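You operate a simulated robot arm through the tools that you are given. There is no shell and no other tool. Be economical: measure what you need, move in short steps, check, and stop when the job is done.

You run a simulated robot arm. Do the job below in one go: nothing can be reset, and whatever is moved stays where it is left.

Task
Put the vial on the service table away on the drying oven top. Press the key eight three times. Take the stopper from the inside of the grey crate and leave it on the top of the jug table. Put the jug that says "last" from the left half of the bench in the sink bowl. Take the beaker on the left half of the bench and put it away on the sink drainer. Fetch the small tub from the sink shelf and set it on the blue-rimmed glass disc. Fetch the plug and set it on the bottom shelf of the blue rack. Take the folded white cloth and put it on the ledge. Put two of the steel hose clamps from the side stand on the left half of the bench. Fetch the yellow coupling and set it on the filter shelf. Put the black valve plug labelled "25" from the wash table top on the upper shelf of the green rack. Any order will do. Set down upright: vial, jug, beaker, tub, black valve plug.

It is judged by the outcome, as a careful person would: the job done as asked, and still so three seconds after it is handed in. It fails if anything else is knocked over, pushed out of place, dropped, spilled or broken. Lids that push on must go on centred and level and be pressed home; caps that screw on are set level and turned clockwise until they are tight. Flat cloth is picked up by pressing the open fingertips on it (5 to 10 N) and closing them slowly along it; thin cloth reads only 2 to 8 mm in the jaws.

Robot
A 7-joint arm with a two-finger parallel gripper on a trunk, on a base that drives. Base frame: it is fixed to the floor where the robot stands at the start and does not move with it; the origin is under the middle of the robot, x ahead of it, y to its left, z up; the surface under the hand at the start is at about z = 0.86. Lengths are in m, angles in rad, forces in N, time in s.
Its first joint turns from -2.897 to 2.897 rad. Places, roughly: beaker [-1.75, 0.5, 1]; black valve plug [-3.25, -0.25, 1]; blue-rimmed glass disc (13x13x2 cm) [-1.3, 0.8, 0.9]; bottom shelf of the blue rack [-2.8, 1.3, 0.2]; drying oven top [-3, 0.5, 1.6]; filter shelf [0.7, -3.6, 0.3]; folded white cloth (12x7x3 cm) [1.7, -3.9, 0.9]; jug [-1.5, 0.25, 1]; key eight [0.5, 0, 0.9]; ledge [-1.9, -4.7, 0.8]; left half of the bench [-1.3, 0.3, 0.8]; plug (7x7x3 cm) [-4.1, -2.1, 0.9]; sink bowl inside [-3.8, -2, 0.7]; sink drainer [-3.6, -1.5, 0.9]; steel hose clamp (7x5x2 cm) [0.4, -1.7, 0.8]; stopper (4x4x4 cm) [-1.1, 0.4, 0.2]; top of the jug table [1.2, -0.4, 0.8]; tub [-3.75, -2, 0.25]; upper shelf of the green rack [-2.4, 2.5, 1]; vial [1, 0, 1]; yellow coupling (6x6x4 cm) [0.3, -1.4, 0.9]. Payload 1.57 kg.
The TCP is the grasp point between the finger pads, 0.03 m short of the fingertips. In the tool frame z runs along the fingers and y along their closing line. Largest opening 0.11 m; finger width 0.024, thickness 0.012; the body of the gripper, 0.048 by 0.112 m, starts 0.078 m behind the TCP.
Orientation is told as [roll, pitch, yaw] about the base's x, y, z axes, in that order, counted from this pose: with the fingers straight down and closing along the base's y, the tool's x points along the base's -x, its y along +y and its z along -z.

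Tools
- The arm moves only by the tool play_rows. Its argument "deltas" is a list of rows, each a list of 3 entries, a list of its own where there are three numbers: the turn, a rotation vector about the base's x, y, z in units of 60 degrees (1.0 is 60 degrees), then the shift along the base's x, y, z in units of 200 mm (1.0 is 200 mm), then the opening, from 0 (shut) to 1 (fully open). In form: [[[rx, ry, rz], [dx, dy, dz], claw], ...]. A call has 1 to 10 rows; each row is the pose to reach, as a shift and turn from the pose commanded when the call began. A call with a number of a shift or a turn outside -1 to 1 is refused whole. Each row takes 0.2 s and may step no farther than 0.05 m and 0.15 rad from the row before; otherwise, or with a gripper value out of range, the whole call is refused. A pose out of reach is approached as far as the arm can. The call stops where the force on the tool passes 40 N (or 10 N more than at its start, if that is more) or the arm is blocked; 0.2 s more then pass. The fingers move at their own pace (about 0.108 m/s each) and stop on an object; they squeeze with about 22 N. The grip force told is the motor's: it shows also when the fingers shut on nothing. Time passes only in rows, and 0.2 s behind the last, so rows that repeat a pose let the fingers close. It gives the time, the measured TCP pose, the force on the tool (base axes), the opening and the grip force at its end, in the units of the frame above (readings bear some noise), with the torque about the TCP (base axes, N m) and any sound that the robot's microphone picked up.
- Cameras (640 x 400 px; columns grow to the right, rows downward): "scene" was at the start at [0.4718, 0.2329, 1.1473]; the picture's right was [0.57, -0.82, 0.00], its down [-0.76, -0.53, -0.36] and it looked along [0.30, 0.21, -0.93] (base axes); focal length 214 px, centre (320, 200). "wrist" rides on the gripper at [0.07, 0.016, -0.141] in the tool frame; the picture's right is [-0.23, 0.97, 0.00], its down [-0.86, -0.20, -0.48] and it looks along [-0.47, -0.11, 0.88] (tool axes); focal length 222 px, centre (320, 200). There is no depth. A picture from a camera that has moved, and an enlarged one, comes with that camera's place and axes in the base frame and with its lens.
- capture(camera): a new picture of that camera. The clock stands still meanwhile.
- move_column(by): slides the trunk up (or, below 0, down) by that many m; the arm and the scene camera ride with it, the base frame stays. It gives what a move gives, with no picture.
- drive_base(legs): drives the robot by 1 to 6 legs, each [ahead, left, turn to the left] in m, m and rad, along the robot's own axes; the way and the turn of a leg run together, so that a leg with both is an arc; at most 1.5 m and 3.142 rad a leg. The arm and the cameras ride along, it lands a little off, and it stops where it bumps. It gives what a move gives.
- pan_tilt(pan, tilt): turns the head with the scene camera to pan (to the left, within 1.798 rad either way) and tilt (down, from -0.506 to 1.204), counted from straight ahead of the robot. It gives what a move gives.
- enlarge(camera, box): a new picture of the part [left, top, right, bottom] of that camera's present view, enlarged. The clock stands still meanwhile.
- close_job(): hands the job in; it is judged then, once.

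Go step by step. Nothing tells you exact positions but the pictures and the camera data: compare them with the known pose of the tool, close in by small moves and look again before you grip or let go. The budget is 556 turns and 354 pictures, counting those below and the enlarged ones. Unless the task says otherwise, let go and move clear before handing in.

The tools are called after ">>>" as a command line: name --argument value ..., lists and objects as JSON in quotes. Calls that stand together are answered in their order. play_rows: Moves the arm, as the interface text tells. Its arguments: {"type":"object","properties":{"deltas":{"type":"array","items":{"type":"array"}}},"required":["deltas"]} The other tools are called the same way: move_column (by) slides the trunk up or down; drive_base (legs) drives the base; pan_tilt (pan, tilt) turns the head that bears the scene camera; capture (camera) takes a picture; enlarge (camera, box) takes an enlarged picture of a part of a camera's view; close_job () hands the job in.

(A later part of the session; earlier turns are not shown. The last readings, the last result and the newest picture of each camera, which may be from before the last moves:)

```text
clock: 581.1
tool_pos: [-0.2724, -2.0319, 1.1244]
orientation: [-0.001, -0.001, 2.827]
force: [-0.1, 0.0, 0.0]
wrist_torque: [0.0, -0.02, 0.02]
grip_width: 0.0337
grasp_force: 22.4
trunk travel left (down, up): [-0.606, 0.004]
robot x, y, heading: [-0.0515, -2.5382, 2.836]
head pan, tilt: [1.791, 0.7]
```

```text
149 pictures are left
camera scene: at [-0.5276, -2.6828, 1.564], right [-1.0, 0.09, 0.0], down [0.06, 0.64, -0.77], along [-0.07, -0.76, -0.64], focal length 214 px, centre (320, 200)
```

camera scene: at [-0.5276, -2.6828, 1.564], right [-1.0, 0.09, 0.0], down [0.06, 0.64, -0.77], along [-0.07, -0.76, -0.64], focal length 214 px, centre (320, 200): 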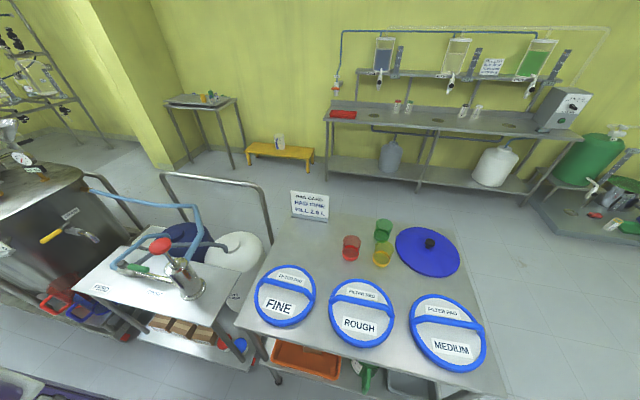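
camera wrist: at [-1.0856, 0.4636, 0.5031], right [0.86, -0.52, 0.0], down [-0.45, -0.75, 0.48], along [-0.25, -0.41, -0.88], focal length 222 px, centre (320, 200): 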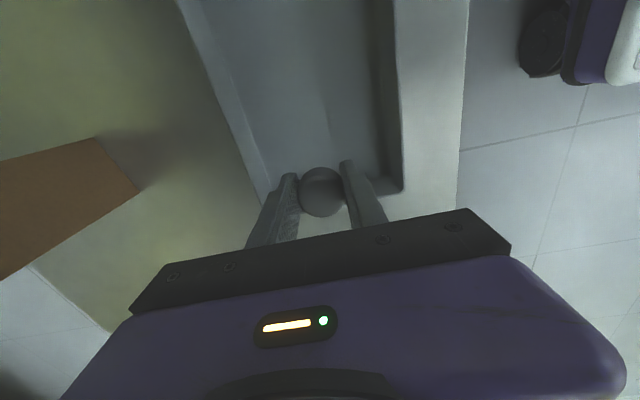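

>>> drive_base --legs '[[-1.2, 0, 0]]'

>>> pan_tilt --pan -0.9 --tilt 0.5

>>> capture --camera "scene"

>>> pan_tilt --pan 1.5 --tilt 0.6

>>> capture --camera "scene"

```text
clock: 582.6
tool_pos: [-0.2026, -2.0545, 1.1249]
orientation: [0.002, -0.001, 2.825]
force: [-0.5, -0.9, -0.1]
wrist_torque: [0.0, 0.02, -0.01]
grip_width: 0.0337
grasp_force: 22.3
trunk travel left (down, up): [-0.606, 0.004]
robot x, y, heading: [0.0159, -2.5607, 2.833]
head pan, tilt: [1.791, 0.7]
stopped in leg 1: the robot was blocked; the commanded pose is now the measured one
```

```text
clock: 585.0
tool_pos: [-0.2034, -2.0558, 1.1238]
orientation: [0.001, -0.001, 2.825]
force: [-1.1, -0.7, 0.0]
wrist_torque: [0.0, -0.03, -0.01]
grip_width: 0.0336
grasp_force: 22.3
trunk travel left (down, up): [-0.606, 0.004]
robot x, y, heading: [0.0193, -2.5646, 2.837]
head pan, tilt: [-0.901, 0.499]
```

```text
148 pictures are left
camera scene: at [-0.4819, -2.5356, 1.5817], right [0.94, 0.35, 0.0], down [0.17, -0.45, -0.88], along [-0.31, 0.82, -0.48], focal length 214 px, centre (320, 200)
```

scene: 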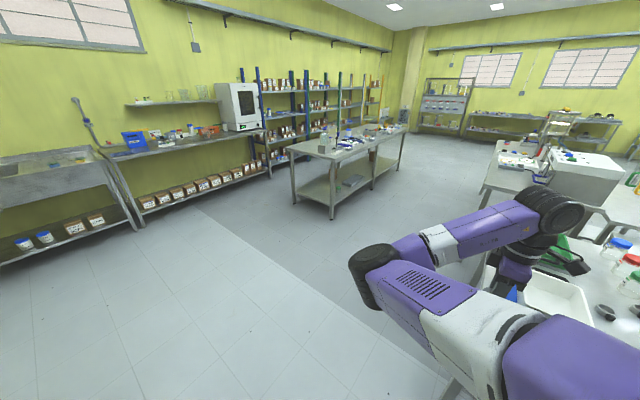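

```text
clock: 587.2
tool_pos: [-0.201, -2.0541, 1.1243]
orientation: [0.001, 0.001, 2.824]
force: [-0.5, 0.6, -1.1]
wrist_torque: [-0.01, -0.02, 0.02]
grip_width: 0.0338
grasp_force: 22.4
trunk travel left (down, up): [-0.606, 0.004]
robot x, y, heading: [0.0183, -2.5592, 2.828]
head pan, tilt: [1.499, 0.6]
```

```text
147 pictures are left
camera scene: at [-0.4827, -2.7028, 1.5727], right [-0.93, 0.37, 0.0], down [0.21, 0.52, -0.83], along [-0.31, -0.77, -0.56], focal length 214 px, centre (320, 200)
```

scene: 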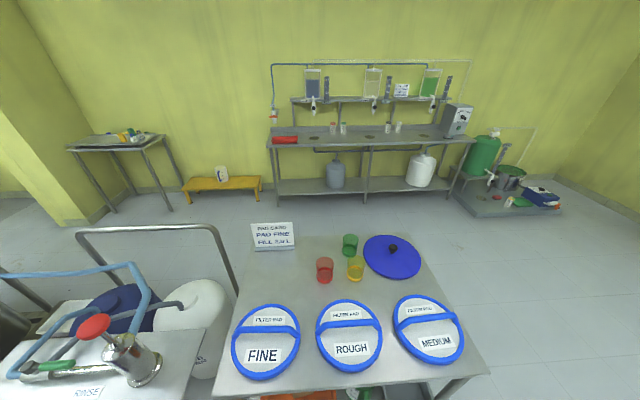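

Something blocks further reversing. I'll check the wrist view.

>>> capture --camera "wrist"

>>> pan_tilt --pan 1.79 --tilt 1.15

>>> capture --camera "scene"

```text
146 pictures are left
camera wrist: at [-0.1412, -2.0913, 1.2659], right [-0.52, -0.85, 0.0], down [-0.75, 0.46, 0.48], along [-0.41, 0.25, -0.88], focal length 222 px, centre (320, 200)
```

wrist: 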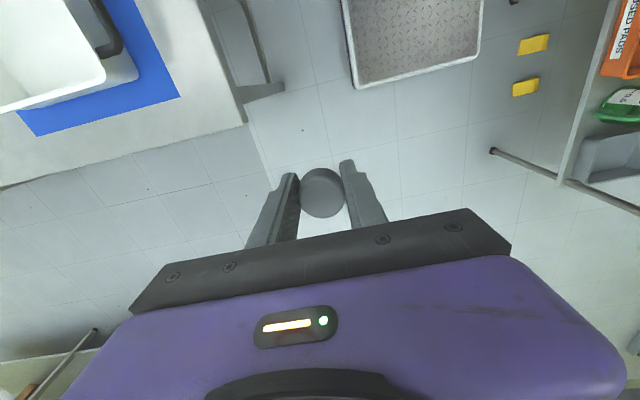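

```text
clock: 588.2
tool_pos: [-0.2019, -2.0557, 1.1248]
orientation: [0.0, 0.001, 2.825]
force: [-0.2, -0.7, 0.3]
wrist_torque: [-0.01, -0.01, 0.01]
grip_width: 0.0337
grasp_force: 22.1
trunk travel left (down, up): [-0.606, 0.004]
robot x, y, heading: [0.0175, -2.5605, 2.834]
head pan, tilt: [1.791, 1.15]
```

```text
145 pictures are left
camera scene: at [-0.4551, -2.6801, 1.531], right [-1.0, 0.09, 0.0], down [0.08, 0.91, -0.41], along [-0.04, -0.41, -0.91], focal length 214 px, centre (320, 200)
```

scene: 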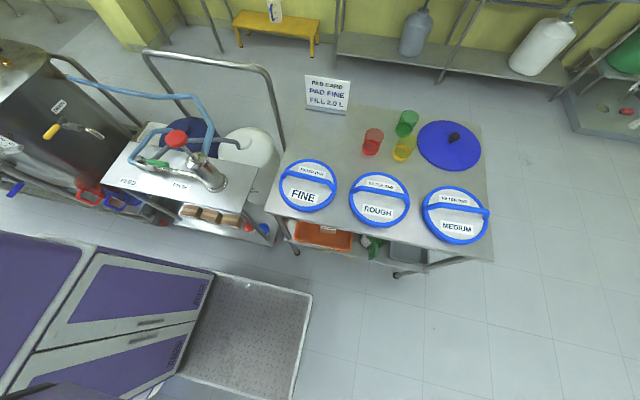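

The rear-left of the base is against the steel cart. I'll raise the hand, shift right, and continue back.

>>> play_rows --deltas '[[[0, 0, 0], [0, 0, 0.24], 0.2], [[0, 0, 0], [0, 0, 0.48], 0.2], [[0, 0, 0], [0, 0, 0.65], 0.2]]'

>>> drive_base --legs '[[0.1, 0, 0], [0, -0.18, 0], [-0.7, 0, 0]]'

>>> capture --camera "scene"

>>> capture --camera "wrist"

```text
clock: 589.0
tool_pos: [-0.2019, -2.0541, 1.2548]
orientation: [0.001, -0.001, 2.824]
force: [-0.2, -0.6, -0.9]
wrist_torque: [0.01, 0.01, 0.01]
grip_width: 0.0338
grasp_force: 21.7
trunk travel left (down, up): [-0.606, 0.004]
robot x, y, heading: [0.0196, -2.5621, 2.835]
head pan, tilt: [1.791, 1.15]
```

```text
clock: 592.1
tool_pos: [-0.1765, -1.8748, 1.2542]
orientation: [0.001, 0.0, 2.827]
force: [0.2, 0.0, -0.2]
wrist_torque: [-0.01, 0.02, 0.02]
grip_width: 0.0338
grasp_force: 21.8
trunk travel left (down, up): [-0.606, 0.004]
robot x, y, heading: [0.0458, -2.3814, 2.835]
head pan, tilt: [1.791, 1.15]
stopped in leg 3: the robot was blocked; the commanded pose is now the measured one
```

```text
144 pictures are left
camera scene: at [-0.4281, -2.5016, 1.5311], right [-1.0, 0.09, 0.0], down [0.08, 0.91, -0.41], along [-0.04, -0.41, -0.91], focal length 214 px, centre (320, 200)
```

scene: 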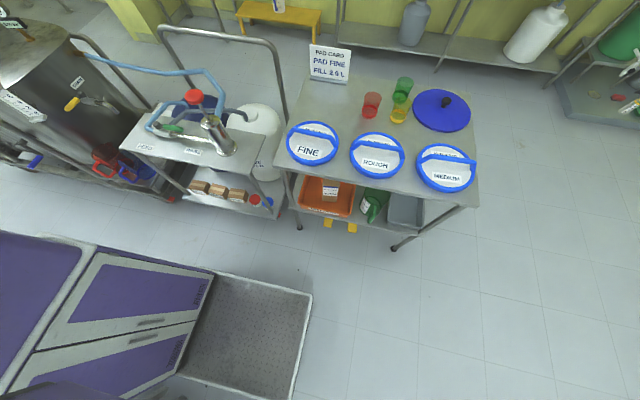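

```text
143 pictures are left
camera wrist: at [-0.1155, -1.9118, 1.3961], right [-0.52, -0.86, 0.0], down [-0.75, 0.45, 0.48], along [-0.41, 0.25, -0.88], focal length 222 px, centre (320, 200)
```

wrist: 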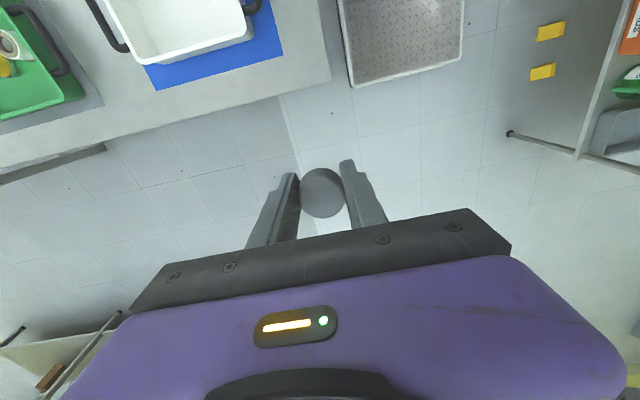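

>>> drive_base --legs '[[0.06, 0, 0], [0, 0.1, 0], [-0.5, 0, 0]]'

>>> capture --camera "scene"

```text
clock: 594.7
tool_pos: [-0.19, -1.9762, 1.2547]
orientation: [-0.001, 0.0, 2.825]
force: [0.3, -0.4, -0.1]
wrist_torque: [0.02, 0.04, -0.01]
grip_width: 0.0338
grasp_force: 22.2
trunk travel left (down, up): [-0.606, 0.004]
robot x, y, heading: [0.0271, -2.4799, 2.834]
head pan, tilt: [1.791, 1.15]
stopped in leg 3: the robot was blocked; the commanded pose is now the measured one
```

```text
142 pictures are left
camera scene: at [-0.4416, -2.6021, 1.5311], right [-1.0, 0.09, 0.0], down [0.08, 0.91, -0.41], along [-0.04, -0.41, -0.91], focal length 214 px, centre (320, 200)
```

scene: 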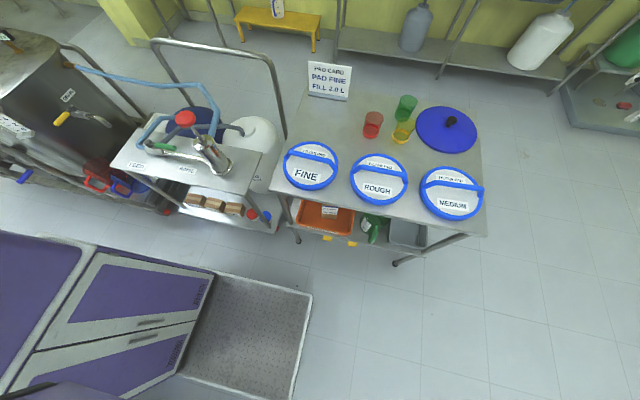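

Reversing is blocked at the same depth regardless of lateral position, so I'll take the northern route around the service table instead.

>>> drive_base --legs '[[1.05, 0, 0], [0, -1.4, 0], [0, -1.4, 0], [0, -1.4, 0]]'

>>> pan_tilt --pan -1.79 --tilt 0.5

>>> capture --camera "scene"

```text
clock: 619.9
tool_pos: [-0.0172, 2.358, 1.2543]
orientation: [0.001, -0.001, 2.851]
force: [0.9, -0.2, 0.5]
wrist_torque: [-0.01, -0.04, 0.02]
grip_width: 0.0338
grasp_force: 22.6
trunk travel left (down, up): [-0.606, 0.004]
robot x, y, heading: [0.2164, 1.8568, 2.864]
head pan, tilt: [1.791, 1.15]
```

```text
clock: 622.9
tool_pos: [-0.0182, 2.3582, 1.2553]
orientation: [0.0, 0.0, 2.852]
force: [-0.6, -0.2, 0.3]
wrist_torque: [-0.02, 0.03, 0.0]
grip_width: 0.0337
grasp_force: 21.6
trunk travel left (down, up): [-0.606, 0.004]
robot x, y, heading: [0.2196, 1.8572, 2.857]
head pan, tilt: [-1.791, 0.499]
```

```text
141 pictures are left
camera scene: at [-0.2055, 1.8639, 1.5817], right [0.88, -0.48, 0.0], down [-0.23, -0.42, -0.88], along [0.42, 0.77, -0.48], focal length 214 px, centre (320, 200)
```

scene: 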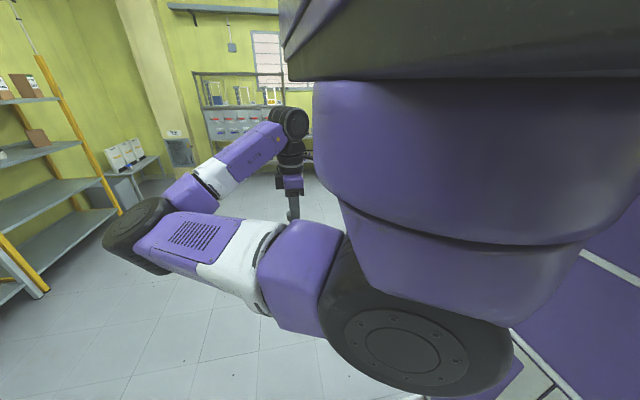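

>>> drive_base --legs '[[0, -0.3, 0], [0, 0, -1.57], [0, 0, -1.57]]'

>>> pan_tilt --pan 0.0 --tilt 0.4

>>> capture --camera "scene"

>>> pan_tilt --pan -0.9 --tilt 0.5

>>> capture --camera "scene"

```text
clock: 632.6
tool_pos: [0.5267, 1.6418, 1.2548]
orientation: [-0.001, -0.001, -0.308]
force: [-0.3, 0.1, -0.2]
wrist_torque: [-0.01, -0.04, -0.04]
grip_width: 0.0336
grasp_force: 22.6
trunk travel left (down, up): [-0.606, 0.004]
robot x, y, heading: [0.3016, 2.1469, -0.302]
head pan, tilt: [-1.791, 0.499]
```

```text
clock: 634.4
tool_pos: [0.5278, 1.6424, 1.2545]
orientation: [-0.001, -0.002, -0.309]
force: [-0.8, -0.4, 0.4]
wrist_torque: [0.01, 0.01, -0.01]
grip_width: 0.0337
grasp_force: 22.4
trunk travel left (down, up): [-0.606, 0.004]
robot x, y, heading: [0.3027, 2.1459, -0.302]
head pan, tilt: [0.0, 0.4]
```

```text
140 pictures are left
camera scene: at [0.8562, 2.1858, 1.5909], right [-0.3, -0.96, 0.0], down [-0.37, 0.12, -0.92], along [0.88, -0.27, -0.39], focal length 214 px, centre (320, 200)
```

scene: 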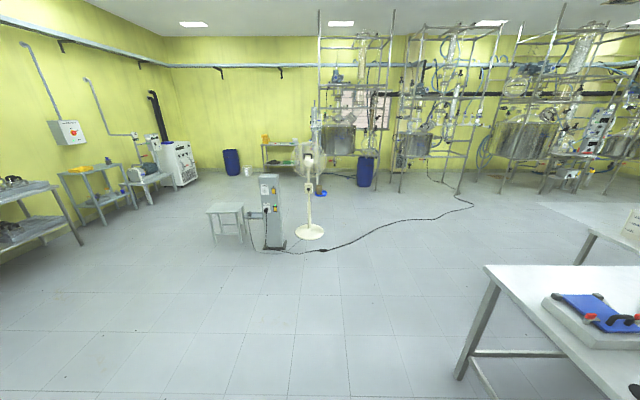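

```text
clock: 635.6
tool_pos: [0.5266, 1.6428, 1.2545]
orientation: [0.001, 0.0, -0.308]
force: [-1.2, 0.6, -0.3]
wrist_torque: [0.01, 0.0, -0.02]
grip_width: 0.0339
grasp_force: 22.2
trunk travel left (down, up): [-0.606, 0.004]
robot x, y, heading: [0.3036, 2.1477, -0.299]
head pan, tilt: [-0.901, 0.499]
```

```text
139 pictures are left
camera scene: at [0.8007, 2.1284, 1.5818], right [-0.93, -0.36, 0.0], down [-0.17, 0.45, -0.88], along [0.32, -0.82, -0.48], focal length 214 px, centre (320, 200)
```

scene: 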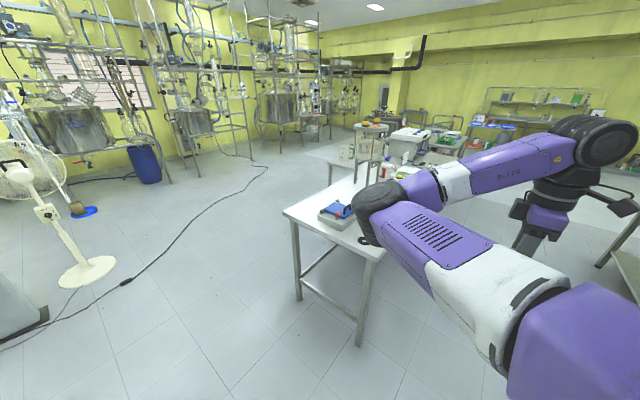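

>>> drive_base --legs '[[1.0, 0, 0], [1.1, 0, 0], [0, 0, -1.57]]'

>>> pan_tilt --pan -0.3 --tilt 0.5

>>> capture --camera "scene"

```text
clock: 649.8
tool_pos: [1.8014, 1.3096, 1.2547]
orientation: [0.0, 0.0, -1.861]
force: [0.2, 0.9, -0.2]
wrist_torque: [0.03, 0.0, 0.01]
grip_width: 0.0339
grasp_force: 22.4
trunk travel left (down, up): [-0.606, 0.004]
robot x, y, heading: [2.3027, 1.5449, -1.855]
head pan, tilt: [-0.901, 0.499]
```

```text
clock: 650.8
tool_pos: [1.8019, 1.3105, 1.2533]
orientation: [0.0, 0.0, -1.864]
force: [-0.1, -0.3, -0.4]
wrist_torque: [-0.01, 0.02, 0.0]
grip_width: 0.0336
grasp_force: 22.0
trunk travel left (down, up): [-0.606, 0.004]
robot x, y, heading: [2.3027, 1.5445, -1.858]
head pan, tilt: [-0.3, 0.499]
```

```text
138 pictures are left
camera scene: at [2.3236, 1.0021, 1.5817], right [-0.83, 0.55, 0.0], down [0.26, 0.4, -0.88], along [-0.49, -0.73, -0.48], focal length 214 px, centre (320, 200)
```

scene: 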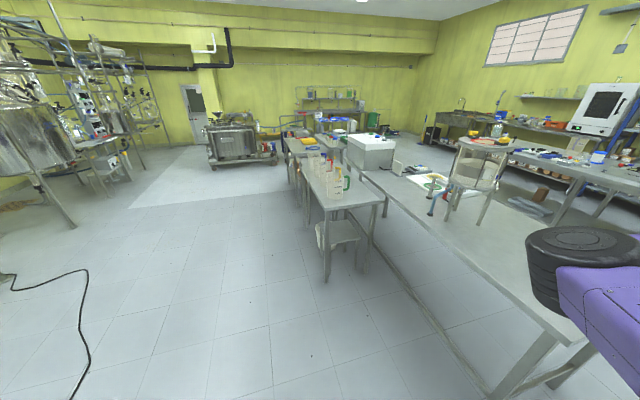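

The jug table is ahead on the right with the jugs at its near end. I'll move alongside it.

>>> drive_base --legs '[[0, 0.2, 0], [1.3, 0, 0]]'

>>> pan_tilt --pan -0.8 --tilt 0.7

>>> capture --camera "scene"

```text
clock: 658.4
tool_pos: [1.6407, 0.0049, 1.2548]
orientation: [0.002, 0.001, -1.849]
force: [-0.6, 0.9, -0.1]
wrist_torque: [-0.02, 0.04, 0.0]
grip_width: 0.0337
grasp_force: 21.9
trunk travel left (down, up): [-0.606, 0.004]
robot x, y, heading: [2.1405, 0.2475, -1.841]
head pan, tilt: [-0.3, 0.499]
```

```text
clock: 659.4
tool_pos: [1.6414, 0.0049, 1.2549]
orientation: [0.0, 0.0, -1.851]
force: [-0.6, 0.0, -0.2]
wrist_torque: [0.03, -0.01, 0.01]
grip_width: 0.034
grasp_force: 22.1
trunk travel left (down, up): [-0.606, 0.004]
robot x, y, heading: [2.138, 0.2495, -1.844]
head pan, tilt: [-0.799, 0.7]
```

```text
137 pictures are left
camera scene: at [2.1424, -0.2595, 1.5641], right [-0.48, 0.88, 0.0], down [0.56, 0.31, -0.77], along [-0.67, -0.37, -0.64], focal length 214 px, centre (320, 200)
```

scene: 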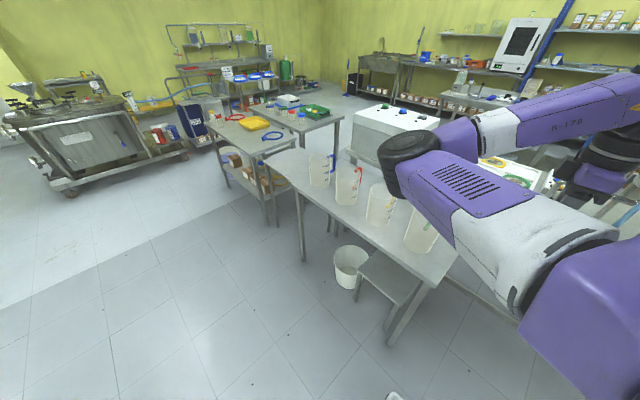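

Free space lies on the far strip behind the jugs, around (1.12, -0.40). I'll drive forward and look down from the wrist.

>>> drive_base --legs '[[0.58, 0, -0.04]]'

>>> play_rows --deltas '[[[0, 0, 0], [-0.2, 0.06, 0], 0.2], [[0, 0, 0], [-0.4, 0.12, 0], 0.2], [[0, 0, 0], [-0.6, 0.18, 0], 0.2]]'

>>> capture --camera "wrist"

>>> pan_tilt --pan -1.3 --tilt 0.7

>>> capture --camera "scene"

```text
clock: 662.7
tool_pos: [1.4667, -0.5325, 1.2544]
orientation: [-0.001, 0.001, -1.889]
force: [-0.2, 0.6, -0.5]
wrist_torque: [0.0, -0.01, 0.0]
grip_width: 0.0339
grasp_force: 22.0
trunk travel left (down, up): [-0.606, 0.004]
robot x, y, heading: [1.9728, -0.3085, -1.881]
head pan, tilt: [-0.799, 0.7]
```

```text
clock: 663.5
tool_pos: [1.3457, -0.4969, 1.2548]
orientation: [-0.001, 0.0, -1.888]
force: [0.3, -0.3, 0.7]
wrist_torque: [0.01, 0.0, -0.02]
grip_width: 0.0339
grasp_force: 22.0
trunk travel left (down, up): [-0.606, 0.004]
robot x, y, heading: [1.9749, -0.3113, -1.882]
head pan, tilt: [-0.799, 0.7]
```

```text
136 pictures are left
camera wrist: at [1.3837, -0.4358, 1.3971], right [0.85, -0.52, 0.0], down [-0.46, -0.75, 0.48], along [-0.25, -0.41, -0.88], focal length 222 px, centre (320, 200)
```

wrist: 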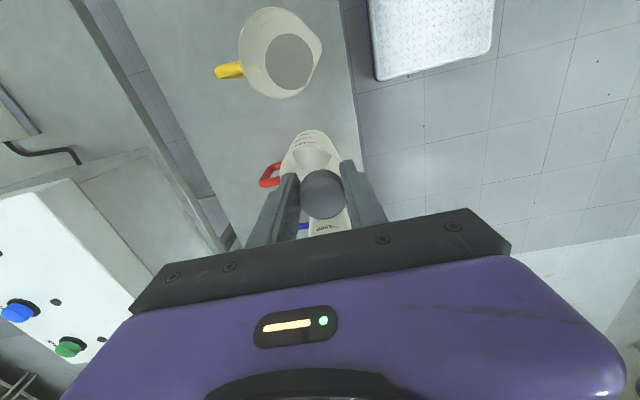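

```text
clock: 664.4
tool_pos: [1.347, -0.496, 1.2552]
orientation: [0.0, 0.001, -1.888]
force: [0.4, 0.4, -0.4]
wrist_torque: [0.0, 0.0, -0.01]
grip_width: 0.0341
grasp_force: 22.0
trunk travel left (down, up): [-0.606, 0.004]
robot x, y, heading: [1.9723, -0.315, -1.883]
head pan, tilt: [-1.3, 0.7]
```

```text
135 pictures are left
camera scene: at [1.948, -0.775, 1.564], right [0.04, 1.0, 0.0], down [0.64, -0.02, -0.76], along [-0.76, 0.03, -0.64], focal length 214 px, centre (320, 200)
```

scene: 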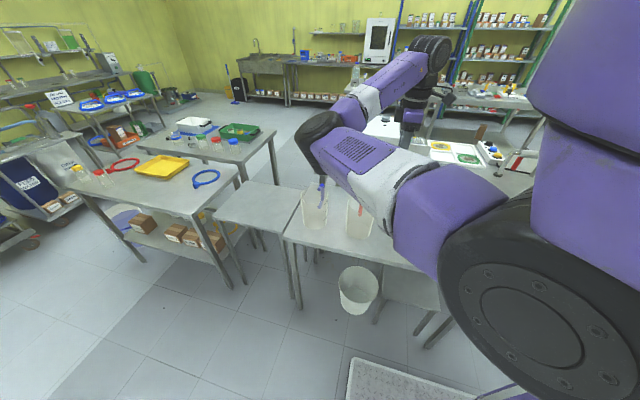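

>>> drive_base --legs '[[0, -0.1, 0]]'

>>> play_rows --deltas '[[[0, 0, 0], [-0.18, 0.06, 0], 0.2], [[0, 0, 0], [-0.36, 0.13, 0], 0.2], [[0, 0, 0], [-0.54, 0.22, 0], 0.2], [[0, 0, 0], [-0.7, 0.32, 0], 0.2]]'

>>> move_column --by -0.2

>>> capture --camera "wrist"

>>> capture --camera "scene"

```text
clock: 665.6
tool_pos: [1.2525, -0.4664, 1.2551]
orientation: [0.0, 0.0, -1.888]
force: [0.4, 0.1, 0.5]
wrist_torque: [0.0, -0.03, -0.02]
grip_width: 0.0336
grasp_force: 22.6
trunk travel left (down, up): [-0.606, 0.004]
robot x, y, heading: [1.879, -0.2787, -1.876]
head pan, tilt: [-1.3, 0.7]
```

```text
clock: 666.6
tool_pos: [1.1121, -0.4022, 1.2558]
orientation: [0.002, 0.0, -1.89]
force: [0.2, -0.8, -1.4]
wrist_torque: [0.06, 0.02, -0.01]
grip_width: 0.0338
grasp_force: 22.5
trunk travel left (down, up): [-0.606, 0.004]
robot x, y, heading: [1.8775, -0.2801, -1.879]
head pan, tilt: [-1.3, 0.7]
```

```text
clock: 668.7
tool_pos: [1.1117, -0.4022, 1.055]
orientation: [0.0, 0.0, -1.887]
force: [-0.5, -0.6, 0.4]
wrist_torque: [0.0, 0.01, 0.01]
grip_width: 0.0338
grasp_force: 22.1
trunk travel left (down, up): [-0.406, 0.204]
robot x, y, heading: [1.878, -0.2801, -1.879]
head pan, tilt: [-1.3, 0.7]
```

```text
134 pictures are left
camera wrist: at [1.148, -0.3411, 1.1965], right [0.85, -0.52, 0.0], down [-0.46, -0.75, 0.48], along [-0.25, -0.41, -0.88], focal length 222 px, centre (320, 200)
```

wrist: 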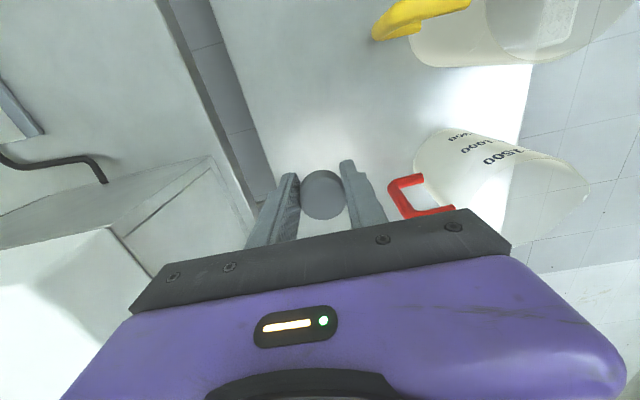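

```text
133 pictures are left
camera scene: at [1.853, -0.7446, 1.3641], right [0.04, 1.0, 0.0], down [0.64, -0.02, -0.76], along [-0.76, 0.03, -0.64], focal length 214 px, centre (320, 200)
```

scene: 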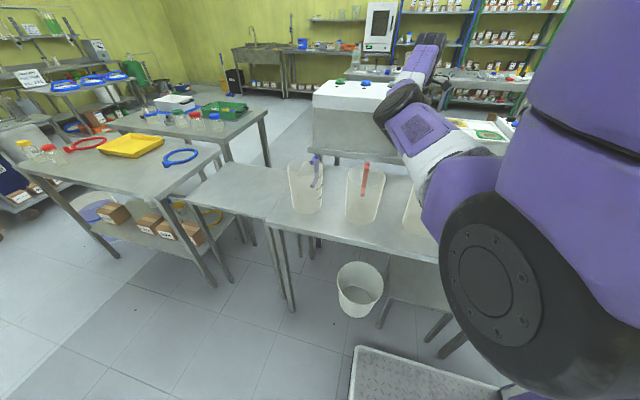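

>>> play_rows --deltas '[[[0, 0, 0], [0, 0, -0.2], 0.2], [[0, 0, 0], [0, 0, -0.4], 0.2], [[0, 0, 0], [0, 0, -0.6], 0.2], [[0, 0, 0], [0, 0, -0.8], 0.2]]'

>>> capture --camera "wrist"

```text
clock: 669.7
tool_pos: [1.1107, -0.4013, 0.8964]
orientation: [-0.001, -0.001, -1.888]
force: [0.2, 0.4, 0.2]
wrist_torque: [0.0, 0.02, -0.05]
grip_width: 0.0338
grasp_force: 21.9
trunk travel left (down, up): [-0.406, 0.204]
robot x, y, heading: [1.8745, -0.2793, -1.884]
head pan, tilt: [-1.3, 0.7]
```

```text
132 pictures are left
camera wrist: at [1.1488, -0.3405, 1.0369], right [0.85, -0.52, 0.0], down [-0.46, -0.75, 0.48], along [-0.25, -0.41, -0.88], focal length 222 px, centre (320, 200)
```

wrist: 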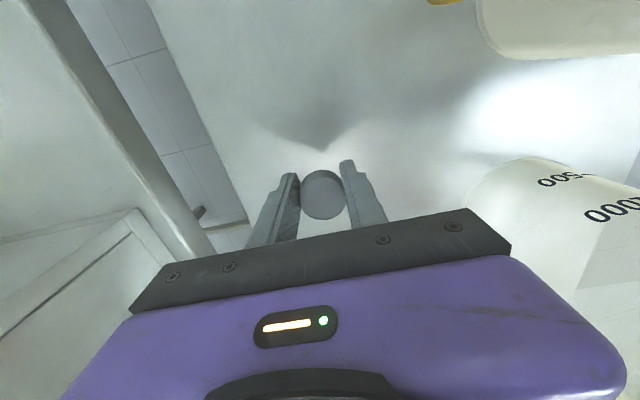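

>>> play_rows --deltas '[[[0, 0, 0], [0, 0, -0.1], 0.2], [[0, 0, 0], [0, 0, -0.18], 0.2], [[0, 0, 0], [0, 0, -0.22], 0.2], [[0, 0, 0], [0, 0, -0.25], 0.2]]'

>>> play_rows --deltas '[[[0, 0, 0], [0, 0, -0.02], 0.2], [[0, 0, 0], [0, 0, -0.04], 0.2], [[0, 0, 0], [0, 0, -0.06], 0.2]]'

```text
clock: 670.7
tool_pos: [1.1116, -0.4021, 0.8443]
orientation: [0.001, 0.0, -1.889]
force: [-0.5, 0.0, -0.3]
wrist_torque: [-0.01, -0.03, 0.01]
grip_width: 0.0339
grasp_force: 22.6
trunk travel left (down, up): [-0.406, 0.204]
robot x, y, heading: [1.8778, -0.2751, -1.881]
head pan, tilt: [-1.3, 0.7]
```

```text
clock: 671.5
tool_pos: [1.1119, -0.4024, 0.8328]
orientation: [0.002, 0.001, -1.889]
force: [-0.7, 0.4, -0.1]
wrist_torque: [0.02, 0.03, -0.01]
grip_width: 0.0336
grasp_force: 22.2
trunk travel left (down, up): [-0.406, 0.204]
robot x, y, heading: [1.8837, -0.2792, -1.883]
head pan, tilt: [-1.3, 0.7]
```

>>> play_rows --deltas '[[[0, 0, 0], [0, 0, -0.015], 0.2], [[0, 0, 0], [0, 0, -0.03], 0.2], [[0, 0, 0], [0, 0, -0.045], 0.2], [[0, 0, 0], [0, 0, -0.06], 0.2]]'

>>> capture --camera "wrist"

```text
clock: 672.4
tool_pos: [1.1106, -0.4006, 0.8294]
orientation: [-0.005, 0.0, -1.889]
force: [11.0, -1.3, 14.5]
wrist_torque: [-0.16, -0.32, 0.06]
grip_width: 0.0341
grasp_force: 22.0
trunk travel left (down, up): [-0.406, 0.204]
robot x, y, heading: [1.8781, -0.2811, -1.883]
head pan, tilt: [-1.3, 0.7]
stopped in row 4: the force on the tool passed its limit at 44 N (the readings are from after the stop); the commanded pose is now the measured one
```

```text
131 pictures are left
camera wrist: at [1.147, -0.3409, 0.9716], right [0.85, -0.52, -0.01], down [-0.45, -0.75, 0.48], along [-0.25, -0.41, -0.88], focal length 222 px, centre (320, 200)
```

wrist: 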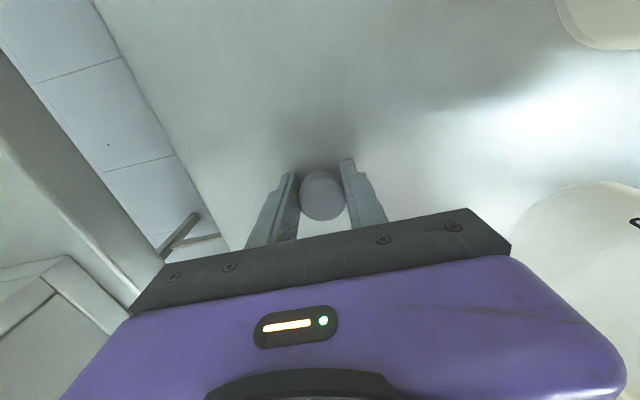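

>>> play_rows --deltas '[[[0, 0, 0], [0, 0, 0.01], 0.2], [[0, 0, 0], [0, 0, 0.01], 0.35], [[0, 0, 0], [0, 0, 0.01], 0.5], [[0, 0, 0], [0, 0, 0.01], 0.55], [[0, 0, 0], [0, 0, 0.15], 0.55], [[0, 0, 0], [0, 0, 0.35], 0.55], [[0, 0, 0], [0, 0, 0.55], 0.55], [[0, 0, 0], [0, 0, 0.75], 0.55]]'

>>> capture --camera "wrist"

```text
clock: 674.2
tool_pos: [1.11, -0.4026, 0.9803]
orientation: [-0.004, 0.002, -1.89]
force: [0.0, -0.1, 0.1]
wrist_torque: [0.01, -0.01, 0.01]
grip_width: 0.0606
grasp_force: 0.0
trunk travel left (down, up): [-0.406, 0.204]
robot x, y, heading: [1.8806, -0.2805, -1.883]
head pan, tilt: [-1.3, 0.7]
```

```text
130 pictures are left
camera wrist: at [1.1475, -0.3416, 1.1209], right [0.85, -0.52, 0.0], down [-0.45, -0.75, 0.48], along [-0.25, -0.41, -0.88], focal length 222 px, centre (320, 200)
```

wrist: 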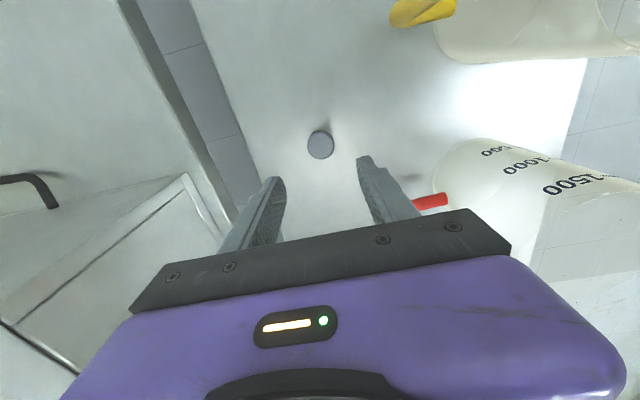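

The stopper is placed. Now I'll look at the side stand from here.

>>> play_rows --deltas '[[[0, 0, 0], [0, 0, 0.22], 0.55], [[0, 0, 0], [0, 0, 0.44], 0.55], [[0, 0, 0], [0.1, -0.03, 0.66], 0.55], [[0, 0, 0], [0.3, -0.1, 0.75], 0.55], [[0, 0, 0], [0.5, -0.16, 0.8], 0.55], [[0, 0, 0], [0.7, -0.22, 0.85], 0.55], [[0, 0, 0], [0.9, -0.29, 0.9], 0.55]]'

>>> pan_tilt --pan -0.65 --tilt 0.45

>>> capture --camera "scene"

```text
clock: 675.8
tool_pos: [1.2874, -0.4607, 1.1573]
orientation: [-0.002, 0.0, -1.888]
force: [-0.3, -0.1, 0.3]
wrist_torque: [0.0, -0.03, -0.01]
grip_width: 0.0605
grasp_force: 0.1
trunk travel left (down, up): [-0.406, 0.204]
robot x, y, heading: [1.8778, -0.2799, -1.88]
head pan, tilt: [-1.3, 0.7]
```

```text
clock: 676.8
tool_pos: [1.2891, -0.4612, 1.1597]
orientation: [-0.006, 0.001, -1.887]
force: [-1.1, 0.2, 0.6]
wrist_torque: [0.0, 0.0, -0.01]
grip_width: 0.0604
grasp_force: 0.1
trunk travel left (down, up): [-0.406, 0.204]
robot x, y, heading: [1.8818, -0.281, -1.882]
head pan, tilt: [-0.649, 0.45]
```

```text
129 pictures are left
camera scene: at [1.8628, -0.8006, 1.3862], right [-0.57, 0.82, 0.0], down [0.36, 0.25, -0.9], along [-0.74, -0.52, -0.44], focal length 214 px, centre (320, 200)
```

scene: 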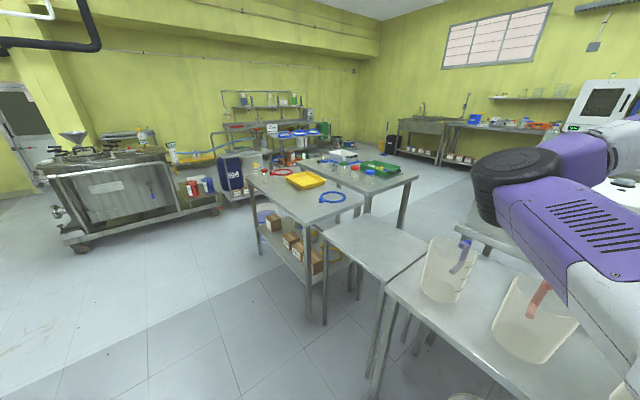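

>>> enlarge --camera "scene" --box '[230, 130, 430, 260]'

```text
3.08 times, centred on (330, 195) of scene
camera zoom: at [1.8628, -0.8006, 1.3862], right [-0.57, 0.82, 0.0], down [0.36, 0.25, -0.9], along [-0.74, -0.52, -0.44], focal length 660 px, centre (289, 215)
```

zoom: 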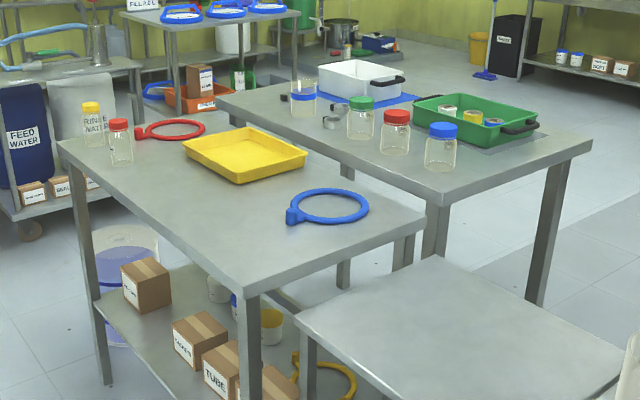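

>>> enlarge --camera "scene" --box '[20, 110, 260, 260]'

```text
2.67 times, centred on (140, 185) of scene
camera zoom: at [1.8628, -0.8006, 1.3862], right [-0.57, 0.82, 0.0], down [0.36, 0.25, -0.9], along [-0.74, -0.52, -0.44], focal length 572 px, centre (800, 240)
```

zoom: 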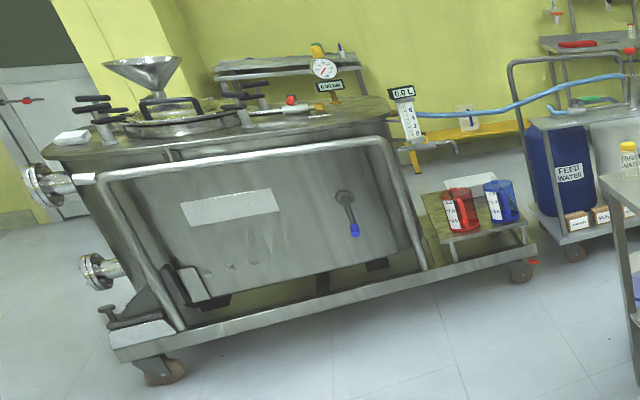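

The filter shelf is the little platform at the kettle cart's end, and the white cloth lies on the kettle's rim, both on this side. I'll take the cloth first: drive toward the kettle.

>>> move_column --by 0.2

>>> drive_base --legs '[[0, 0.15, 0], [1.2, 0.5, 0], [0.7, 0.3, 0]]'

>>> pan_tilt --pan -0.1 --tilt 0.6

>>> capture --camera "scene"

```text
clock: 679.0
tool_pos: [1.2871, -0.4615, 1.359]
orientation: [-0.006, 0.002, -1.89]
force: [0.7, 0.1, 0.4]
wrist_torque: [0.0, 0.01, -0.03]
grip_width: 0.0605
grasp_force: 0.0
trunk travel left (down, up): [-0.606, 0.004]
robot x, y, heading: [1.8801, -0.2812, -1.877]
head pan, tilt: [-0.649, 0.45]
```

```text
clock: 690.2
tool_pos: [1.5959, -2.5504, 1.3589]
orientation: [-0.006, -0.001, -1.904]
force: [-1.1, 0.3, 0.5]
wrist_torque: [-0.02, 0.03, 0.0]
grip_width: 0.0602
grasp_force: 0.0
trunk travel left (down, up): [-0.606, 0.004]
robot x, y, heading: [2.1905, -2.3799, -1.896]
head pan, tilt: [-0.649, 0.45]
```

```text
clock: 691.2
tool_pos: [1.5961, -2.5513, 1.3586]
orientation: [-0.007, -0.001, -1.906]
force: [0.4, 0.7, -0.4]
wrist_torque: [-0.01, 0.0, 0.01]
grip_width: 0.0604
grasp_force: 0.0
trunk travel left (down, up): [-0.606, 0.004]
robot x, y, heading: [2.1864, -2.3819, -1.895]
head pan, tilt: [-0.099, 0.6]
```

```text
126 pictures are left
camera scene: at [2.2046, -2.9293, 1.5727], right [-0.91, 0.41, 0.0], down [0.23, 0.51, -0.83], along [-0.34, -0.75, -0.56], focal length 214 px, centre (320, 200)
```

scene: 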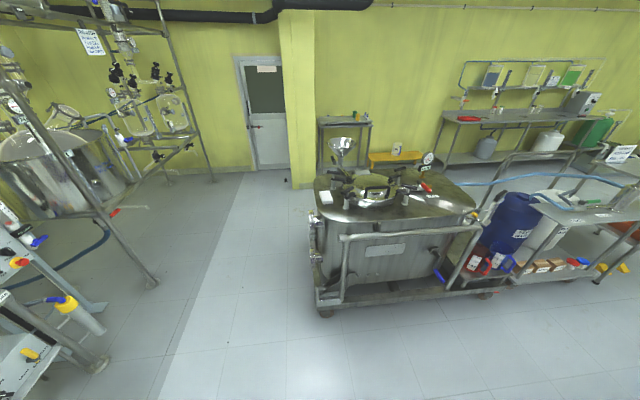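

>>> drive_base --legs '[[0, 0.3, 0], [0.68, 0, 0]]'

>>> pan_tilt --pan -0.4 --tilt 0.9

>>> capture --camera "scene"

>>> capture --camera "wrist"

```text
clock: 696.5
tool_pos: [1.6666, -3.2879, 1.36]
orientation: [-0.005, 0.0, -1.904]
force: [0.1, 0.1, 0.0]
wrist_torque: [0.02, 0.0, 0.0]
grip_width: 0.0605
grasp_force: 0.1
trunk travel left (down, up): [-0.606, 0.004]
robot x, y, heading: [2.2606, -3.1198, -1.896]
head pan, tilt: [-0.099, 0.6]
```

```text
clock: 697.3
tool_pos: [1.6674, -3.2883, 1.3594]
orientation: [-0.005, 0.001, -1.904]
force: [0.0, -0.1, -0.3]
wrist_torque: [0.02, 0.02, -0.03]
grip_width: 0.0605
grasp_force: 0.0
trunk travel left (down, up): [-0.606, 0.004]
robot x, y, heading: [2.26, -3.118, -1.9]
head pan, tilt: [-0.4, 0.901]
```

```text
125 pictures are left
camera scene: at [2.2621, -3.6422, 1.5479], right [-0.75, 0.66, 0.0], down [0.52, 0.59, -0.62], along [-0.41, -0.47, -0.78], focal length 214 px, centre (320, 200)
```

scene: 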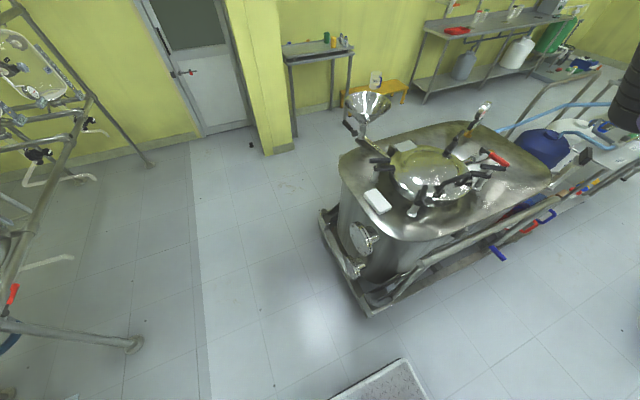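

```text
124 pictures are left
camera wrist: at [1.7057, -3.2279, 1.5002], right [0.85, -0.53, 0.0], down [-0.47, -0.74, 0.48], along [-0.26, -0.4, -0.88], focal length 222 px, centre (320, 200)
```

wrist: 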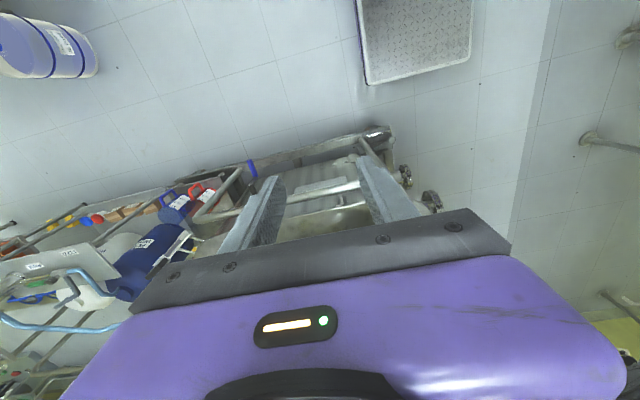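

>>> enlarge --camera "scene" --box '[320, 130, 480, 270]'

```text
2.86 times, centred on (400, 200) of scene
camera zoom: at [2.2621, -3.6422, 1.5479], right [-0.75, 0.66, 0.0], down [0.52, 0.59, -0.62], along [-0.41, -0.47, -0.78], focal length 613 px, centre (91, 200)
```

zoom: 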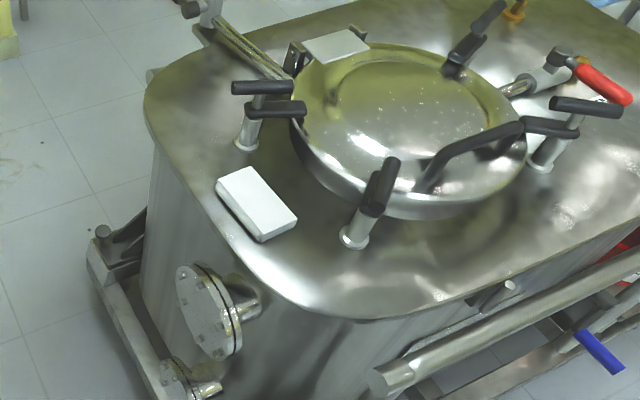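

The cloth block lies lengthwise along my heading at about (1.775, -3.872). I'll drive closer and approach with the tool down, closing across its 7 cm width.

>>> drive_base --legs '[[0.1, 0, 0]]'

>>> play_rows --deltas '[[[0, 0, 0], [0.05, -0.2, 0], 0.9], [[0, 0, 0], [0.1, -0.4, 0], 0.9], [[0, 0, 0], [0.2, -0.6, 0], 0.9], [[0, 0, 0], [0.3, -0.8, 0], 0.9], [[0, 0, 0], [0.4, -1.0, 0], 0.9]]'

>>> play_rows --deltas '[[[0, 0, 0], [0.1, -0.2, 0], 0.9], [[0, 0, 0], [0.2, -0.4, 0], 0.9], [[0, 0, 0], [0.25, -0.6, 0], 0.9], [[0, 0, 0], [0.28, -0.8, 0], 0.9], [[0, 0, 0], [0.28, -0.95, 0], 0.9]]'

>>> capture --camera "wrist"

```text
clock: 698.5
tool_pos: [1.6349, -3.3839, 1.3592]
orientation: [-0.005, 0.0, -1.904]
force: [0.5, 0.7, 1.6]
wrist_torque: [-0.05, 0.06, -0.02]
grip_width: 0.0605
grasp_force: 0.1
trunk travel left (down, up): [-0.606, 0.004]
robot x, y, heading: [2.2276, -3.2123, -1.897]
head pan, tilt: [-0.4, 0.901]
```

```text
clock: 699.7
tool_pos: [1.715, -3.584, 1.3583]
orientation: [-0.004, 0.001, -1.905]
force: [-1.0, 0.6, -1.0]
wrist_torque: [-0.06, -0.06, 0.0]
grip_width: 0.0992
grasp_force: 0.0
trunk travel left (down, up): [-0.606, 0.004]
robot x, y, heading: [2.2278, -3.2131, -1.896]
head pan, tilt: [-0.4, 0.901]
```

```text
clock: 700.9
tool_pos: [1.7716, -3.7754, 1.359]
orientation: [-0.003, 0.0, -1.903]
force: [-0.1, -0.1, 0.1]
wrist_torque: [-0.02, -0.01, -0.02]
grip_width: 0.0992
grasp_force: 0.1
trunk travel left (down, up): [-0.606, 0.004]
robot x, y, heading: [2.2266, -3.2125, -1.895]
head pan, tilt: [-0.4, 0.901]
```

```text
122 pictures are left
camera wrist: at [1.8109, -3.7155, 1.501], right [0.85, -0.53, 0.0], down [-0.47, -0.74, 0.48], along [-0.26, -0.4, -0.88], focal length 222 px, centre (320, 200)
```

wrist: 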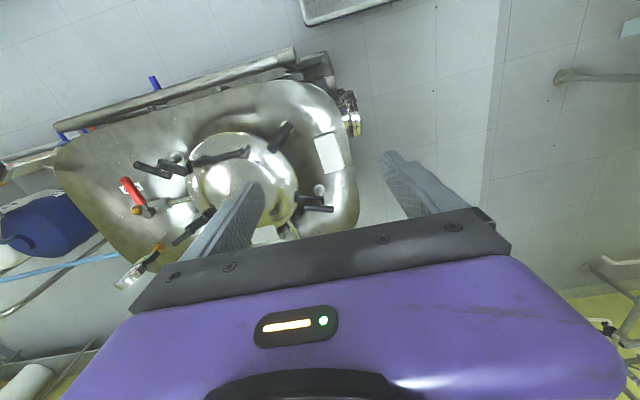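

>>> play_rows --deltas '[[[0, 0, 0], [-0.03, -0.2, 0], 0.9], [[0, 0, 0], [-0.06, -0.4, 0], 0.9], [[0, 0, 0], [-0.08, -0.47, 0], 0.9]]'

>>> move_column --by -0.25

>>> capture --camera "wrist"

```text
clock: 701.7
tool_pos: [1.7547, -3.8686, 1.3594]
orientation: [-0.004, 0.0, -1.906]
force: [-0.1, -0.3, 1.0]
wrist_torque: [0.0, 0.03, 0.0]
grip_width: 0.0988
grasp_force: 0.2
trunk travel left (down, up): [-0.606, 0.004]
robot x, y, heading: [2.2254, -3.2128, -1.897]
head pan, tilt: [-0.4, 0.901]
```

```text
clock: 704.3
tool_pos: [1.7546, -3.8675, 1.11]
orientation: [-0.005, 0.001, -1.904]
force: [0.3, 0.6, 0.5]
wrist_torque: [0.0, 0.01, -0.01]
grip_width: 0.0992
grasp_force: 0.1
trunk travel left (down, up): [-0.356, 0.254]
robot x, y, heading: [2.2274, -3.2133, -1.901]
head pan, tilt: [-0.4, 0.901]
```

```text
121 pictures are left
camera wrist: at [1.7935, -3.8081, 1.251], right [0.85, -0.53, 0.0], down [-0.47, -0.74, 0.48], along [-0.26, -0.4, -0.88], focal length 222 px, centre (320, 200)
```

wrist: 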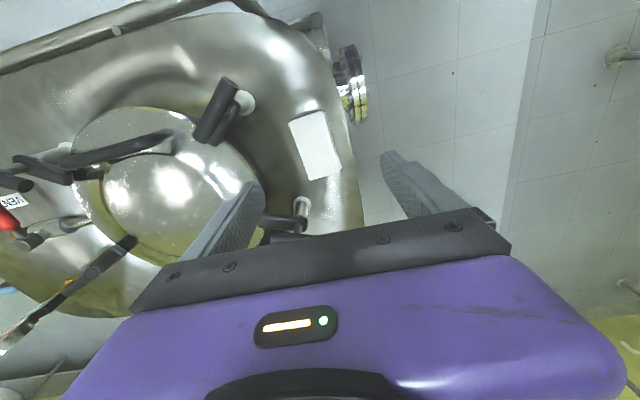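

>>> play_rows --deltas '[[[0, 0, 0], [-0.08, -0.03, -0.2], 0.8], [[0, 0, 0], [-0.08, -0.035, -0.4], 0.8], [[0, 0, 0], [-0.08, -0.035, -0.6], 0.8]]'

>>> capture --camera "wrist"

```text
clock: 705.1
tool_pos: [1.7394, -3.8744, 0.9903]
orientation: [-0.005, -0.001, -1.905]
force: [0.0, -0.1, 0.0]
wrist_torque: [-0.01, 0.03, 0.01]
grip_width: 0.0881
grasp_force: 0.0
trunk travel left (down, up): [-0.356, 0.254]
robot x, y, heading: [2.2322, -3.2141, -1.899]
head pan, tilt: [-0.4, 0.901]
```

```text
120 pictures are left
camera wrist: at [1.7774, -3.8143, 1.1314], right [0.85, -0.53, 0.0], down [-0.47, -0.74, 0.48], along [-0.26, -0.4, -0.88], focal length 222 px, centre (320, 200)
```

wrist: 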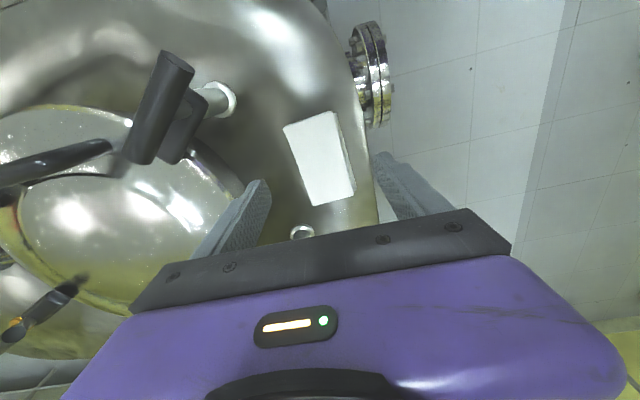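

>>> play_rows --deltas '[[[0, 0, 0], [-0.01, 0.01, -0.1], 0.8], [[0, 0, 0], [-0.01, 0.01, -0.2], 0.8], [[0, 0, 0], [-0.01, 0.01, -0.27], 0.8]]'

>>> capture --camera "wrist"

```text
clock: 705.9
tool_pos: [1.7359, -3.8731, 0.9358]
orientation: [-0.005, 0.001, -1.905]
force: [-0.8, 0.8, -0.5]
wrist_torque: [-0.01, 0.01, -0.04]
grip_width: 0.0882
grasp_force: 0.0
trunk travel left (down, up): [-0.356, 0.254]
robot x, y, heading: [2.2287, -3.2154, -1.894]
head pan, tilt: [-0.4, 0.901]
```

```text
119 pictures are left
camera wrist: at [1.7753, -3.8128, 1.0771], right [0.85, -0.53, 0.0], down [-0.47, -0.74, 0.48], along [-0.26, -0.4, -0.88], focal length 222 px, centre (320, 200)
```

wrist: 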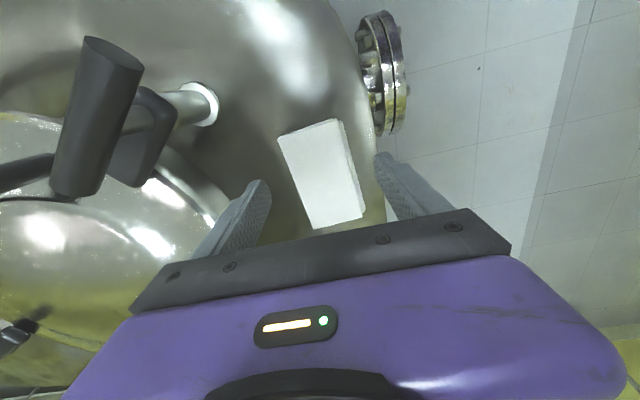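

>>> play_rows --deltas '[[[0, 0, 0], [0, 0, -0.05], 0.8], [[0, 0, 0], [0, 0, -0.1], 0.8], [[0, 0, 0], [0, 0, -0.13], 0.8]]'

>>> play_rows --deltas '[[[0, 0, 0], [0, 0, -0.01], 0.8], [[0, 0, 0], [0, 0, -0.02], 0.8], [[0, 0, 0], [0, 0, -0.03], 0.8]]'

>>> capture --camera "wrist"

```text
clock: 706.7
tool_pos: [1.7368, -3.8733, 0.9101]
orientation: [-0.006, 0.001, -1.905]
force: [0.2, 0.3, 0.6]
wrist_torque: [-0.02, -0.03, 0.0]
grip_width: 0.0883
grasp_force: 0.0
trunk travel left (down, up): [-0.356, 0.254]
robot x, y, heading: [2.2239, -3.2134, -1.9]
head pan, tilt: [-0.4, 0.901]
```

```text
clock: 707.5
tool_pos: [1.7356, -3.8731, 0.9047]
orientation: [-0.003, 0.0, -1.904]
force: [0.6, -0.4, 0.1]
wrist_torque: [0.03, 0.0, 0.0]
grip_width: 0.0881
grasp_force: 0.0
trunk travel left (down, up): [-0.356, 0.254]
robot x, y, heading: [2.227, -3.2127, -1.888]
head pan, tilt: [-0.4, 0.901]
```

```text
118 pictures are left
camera wrist: at [1.7753, -3.813, 1.0447], right [0.85, -0.53, 0.0], down [-0.47, -0.74, 0.48], along [-0.26, -0.4, -0.88], focal length 222 px, centre (320, 200)
```

wrist: 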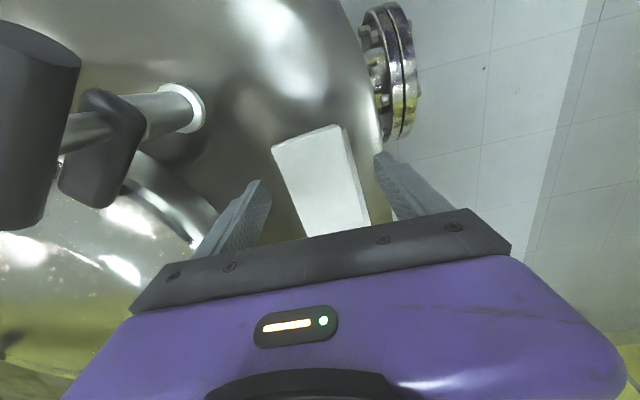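

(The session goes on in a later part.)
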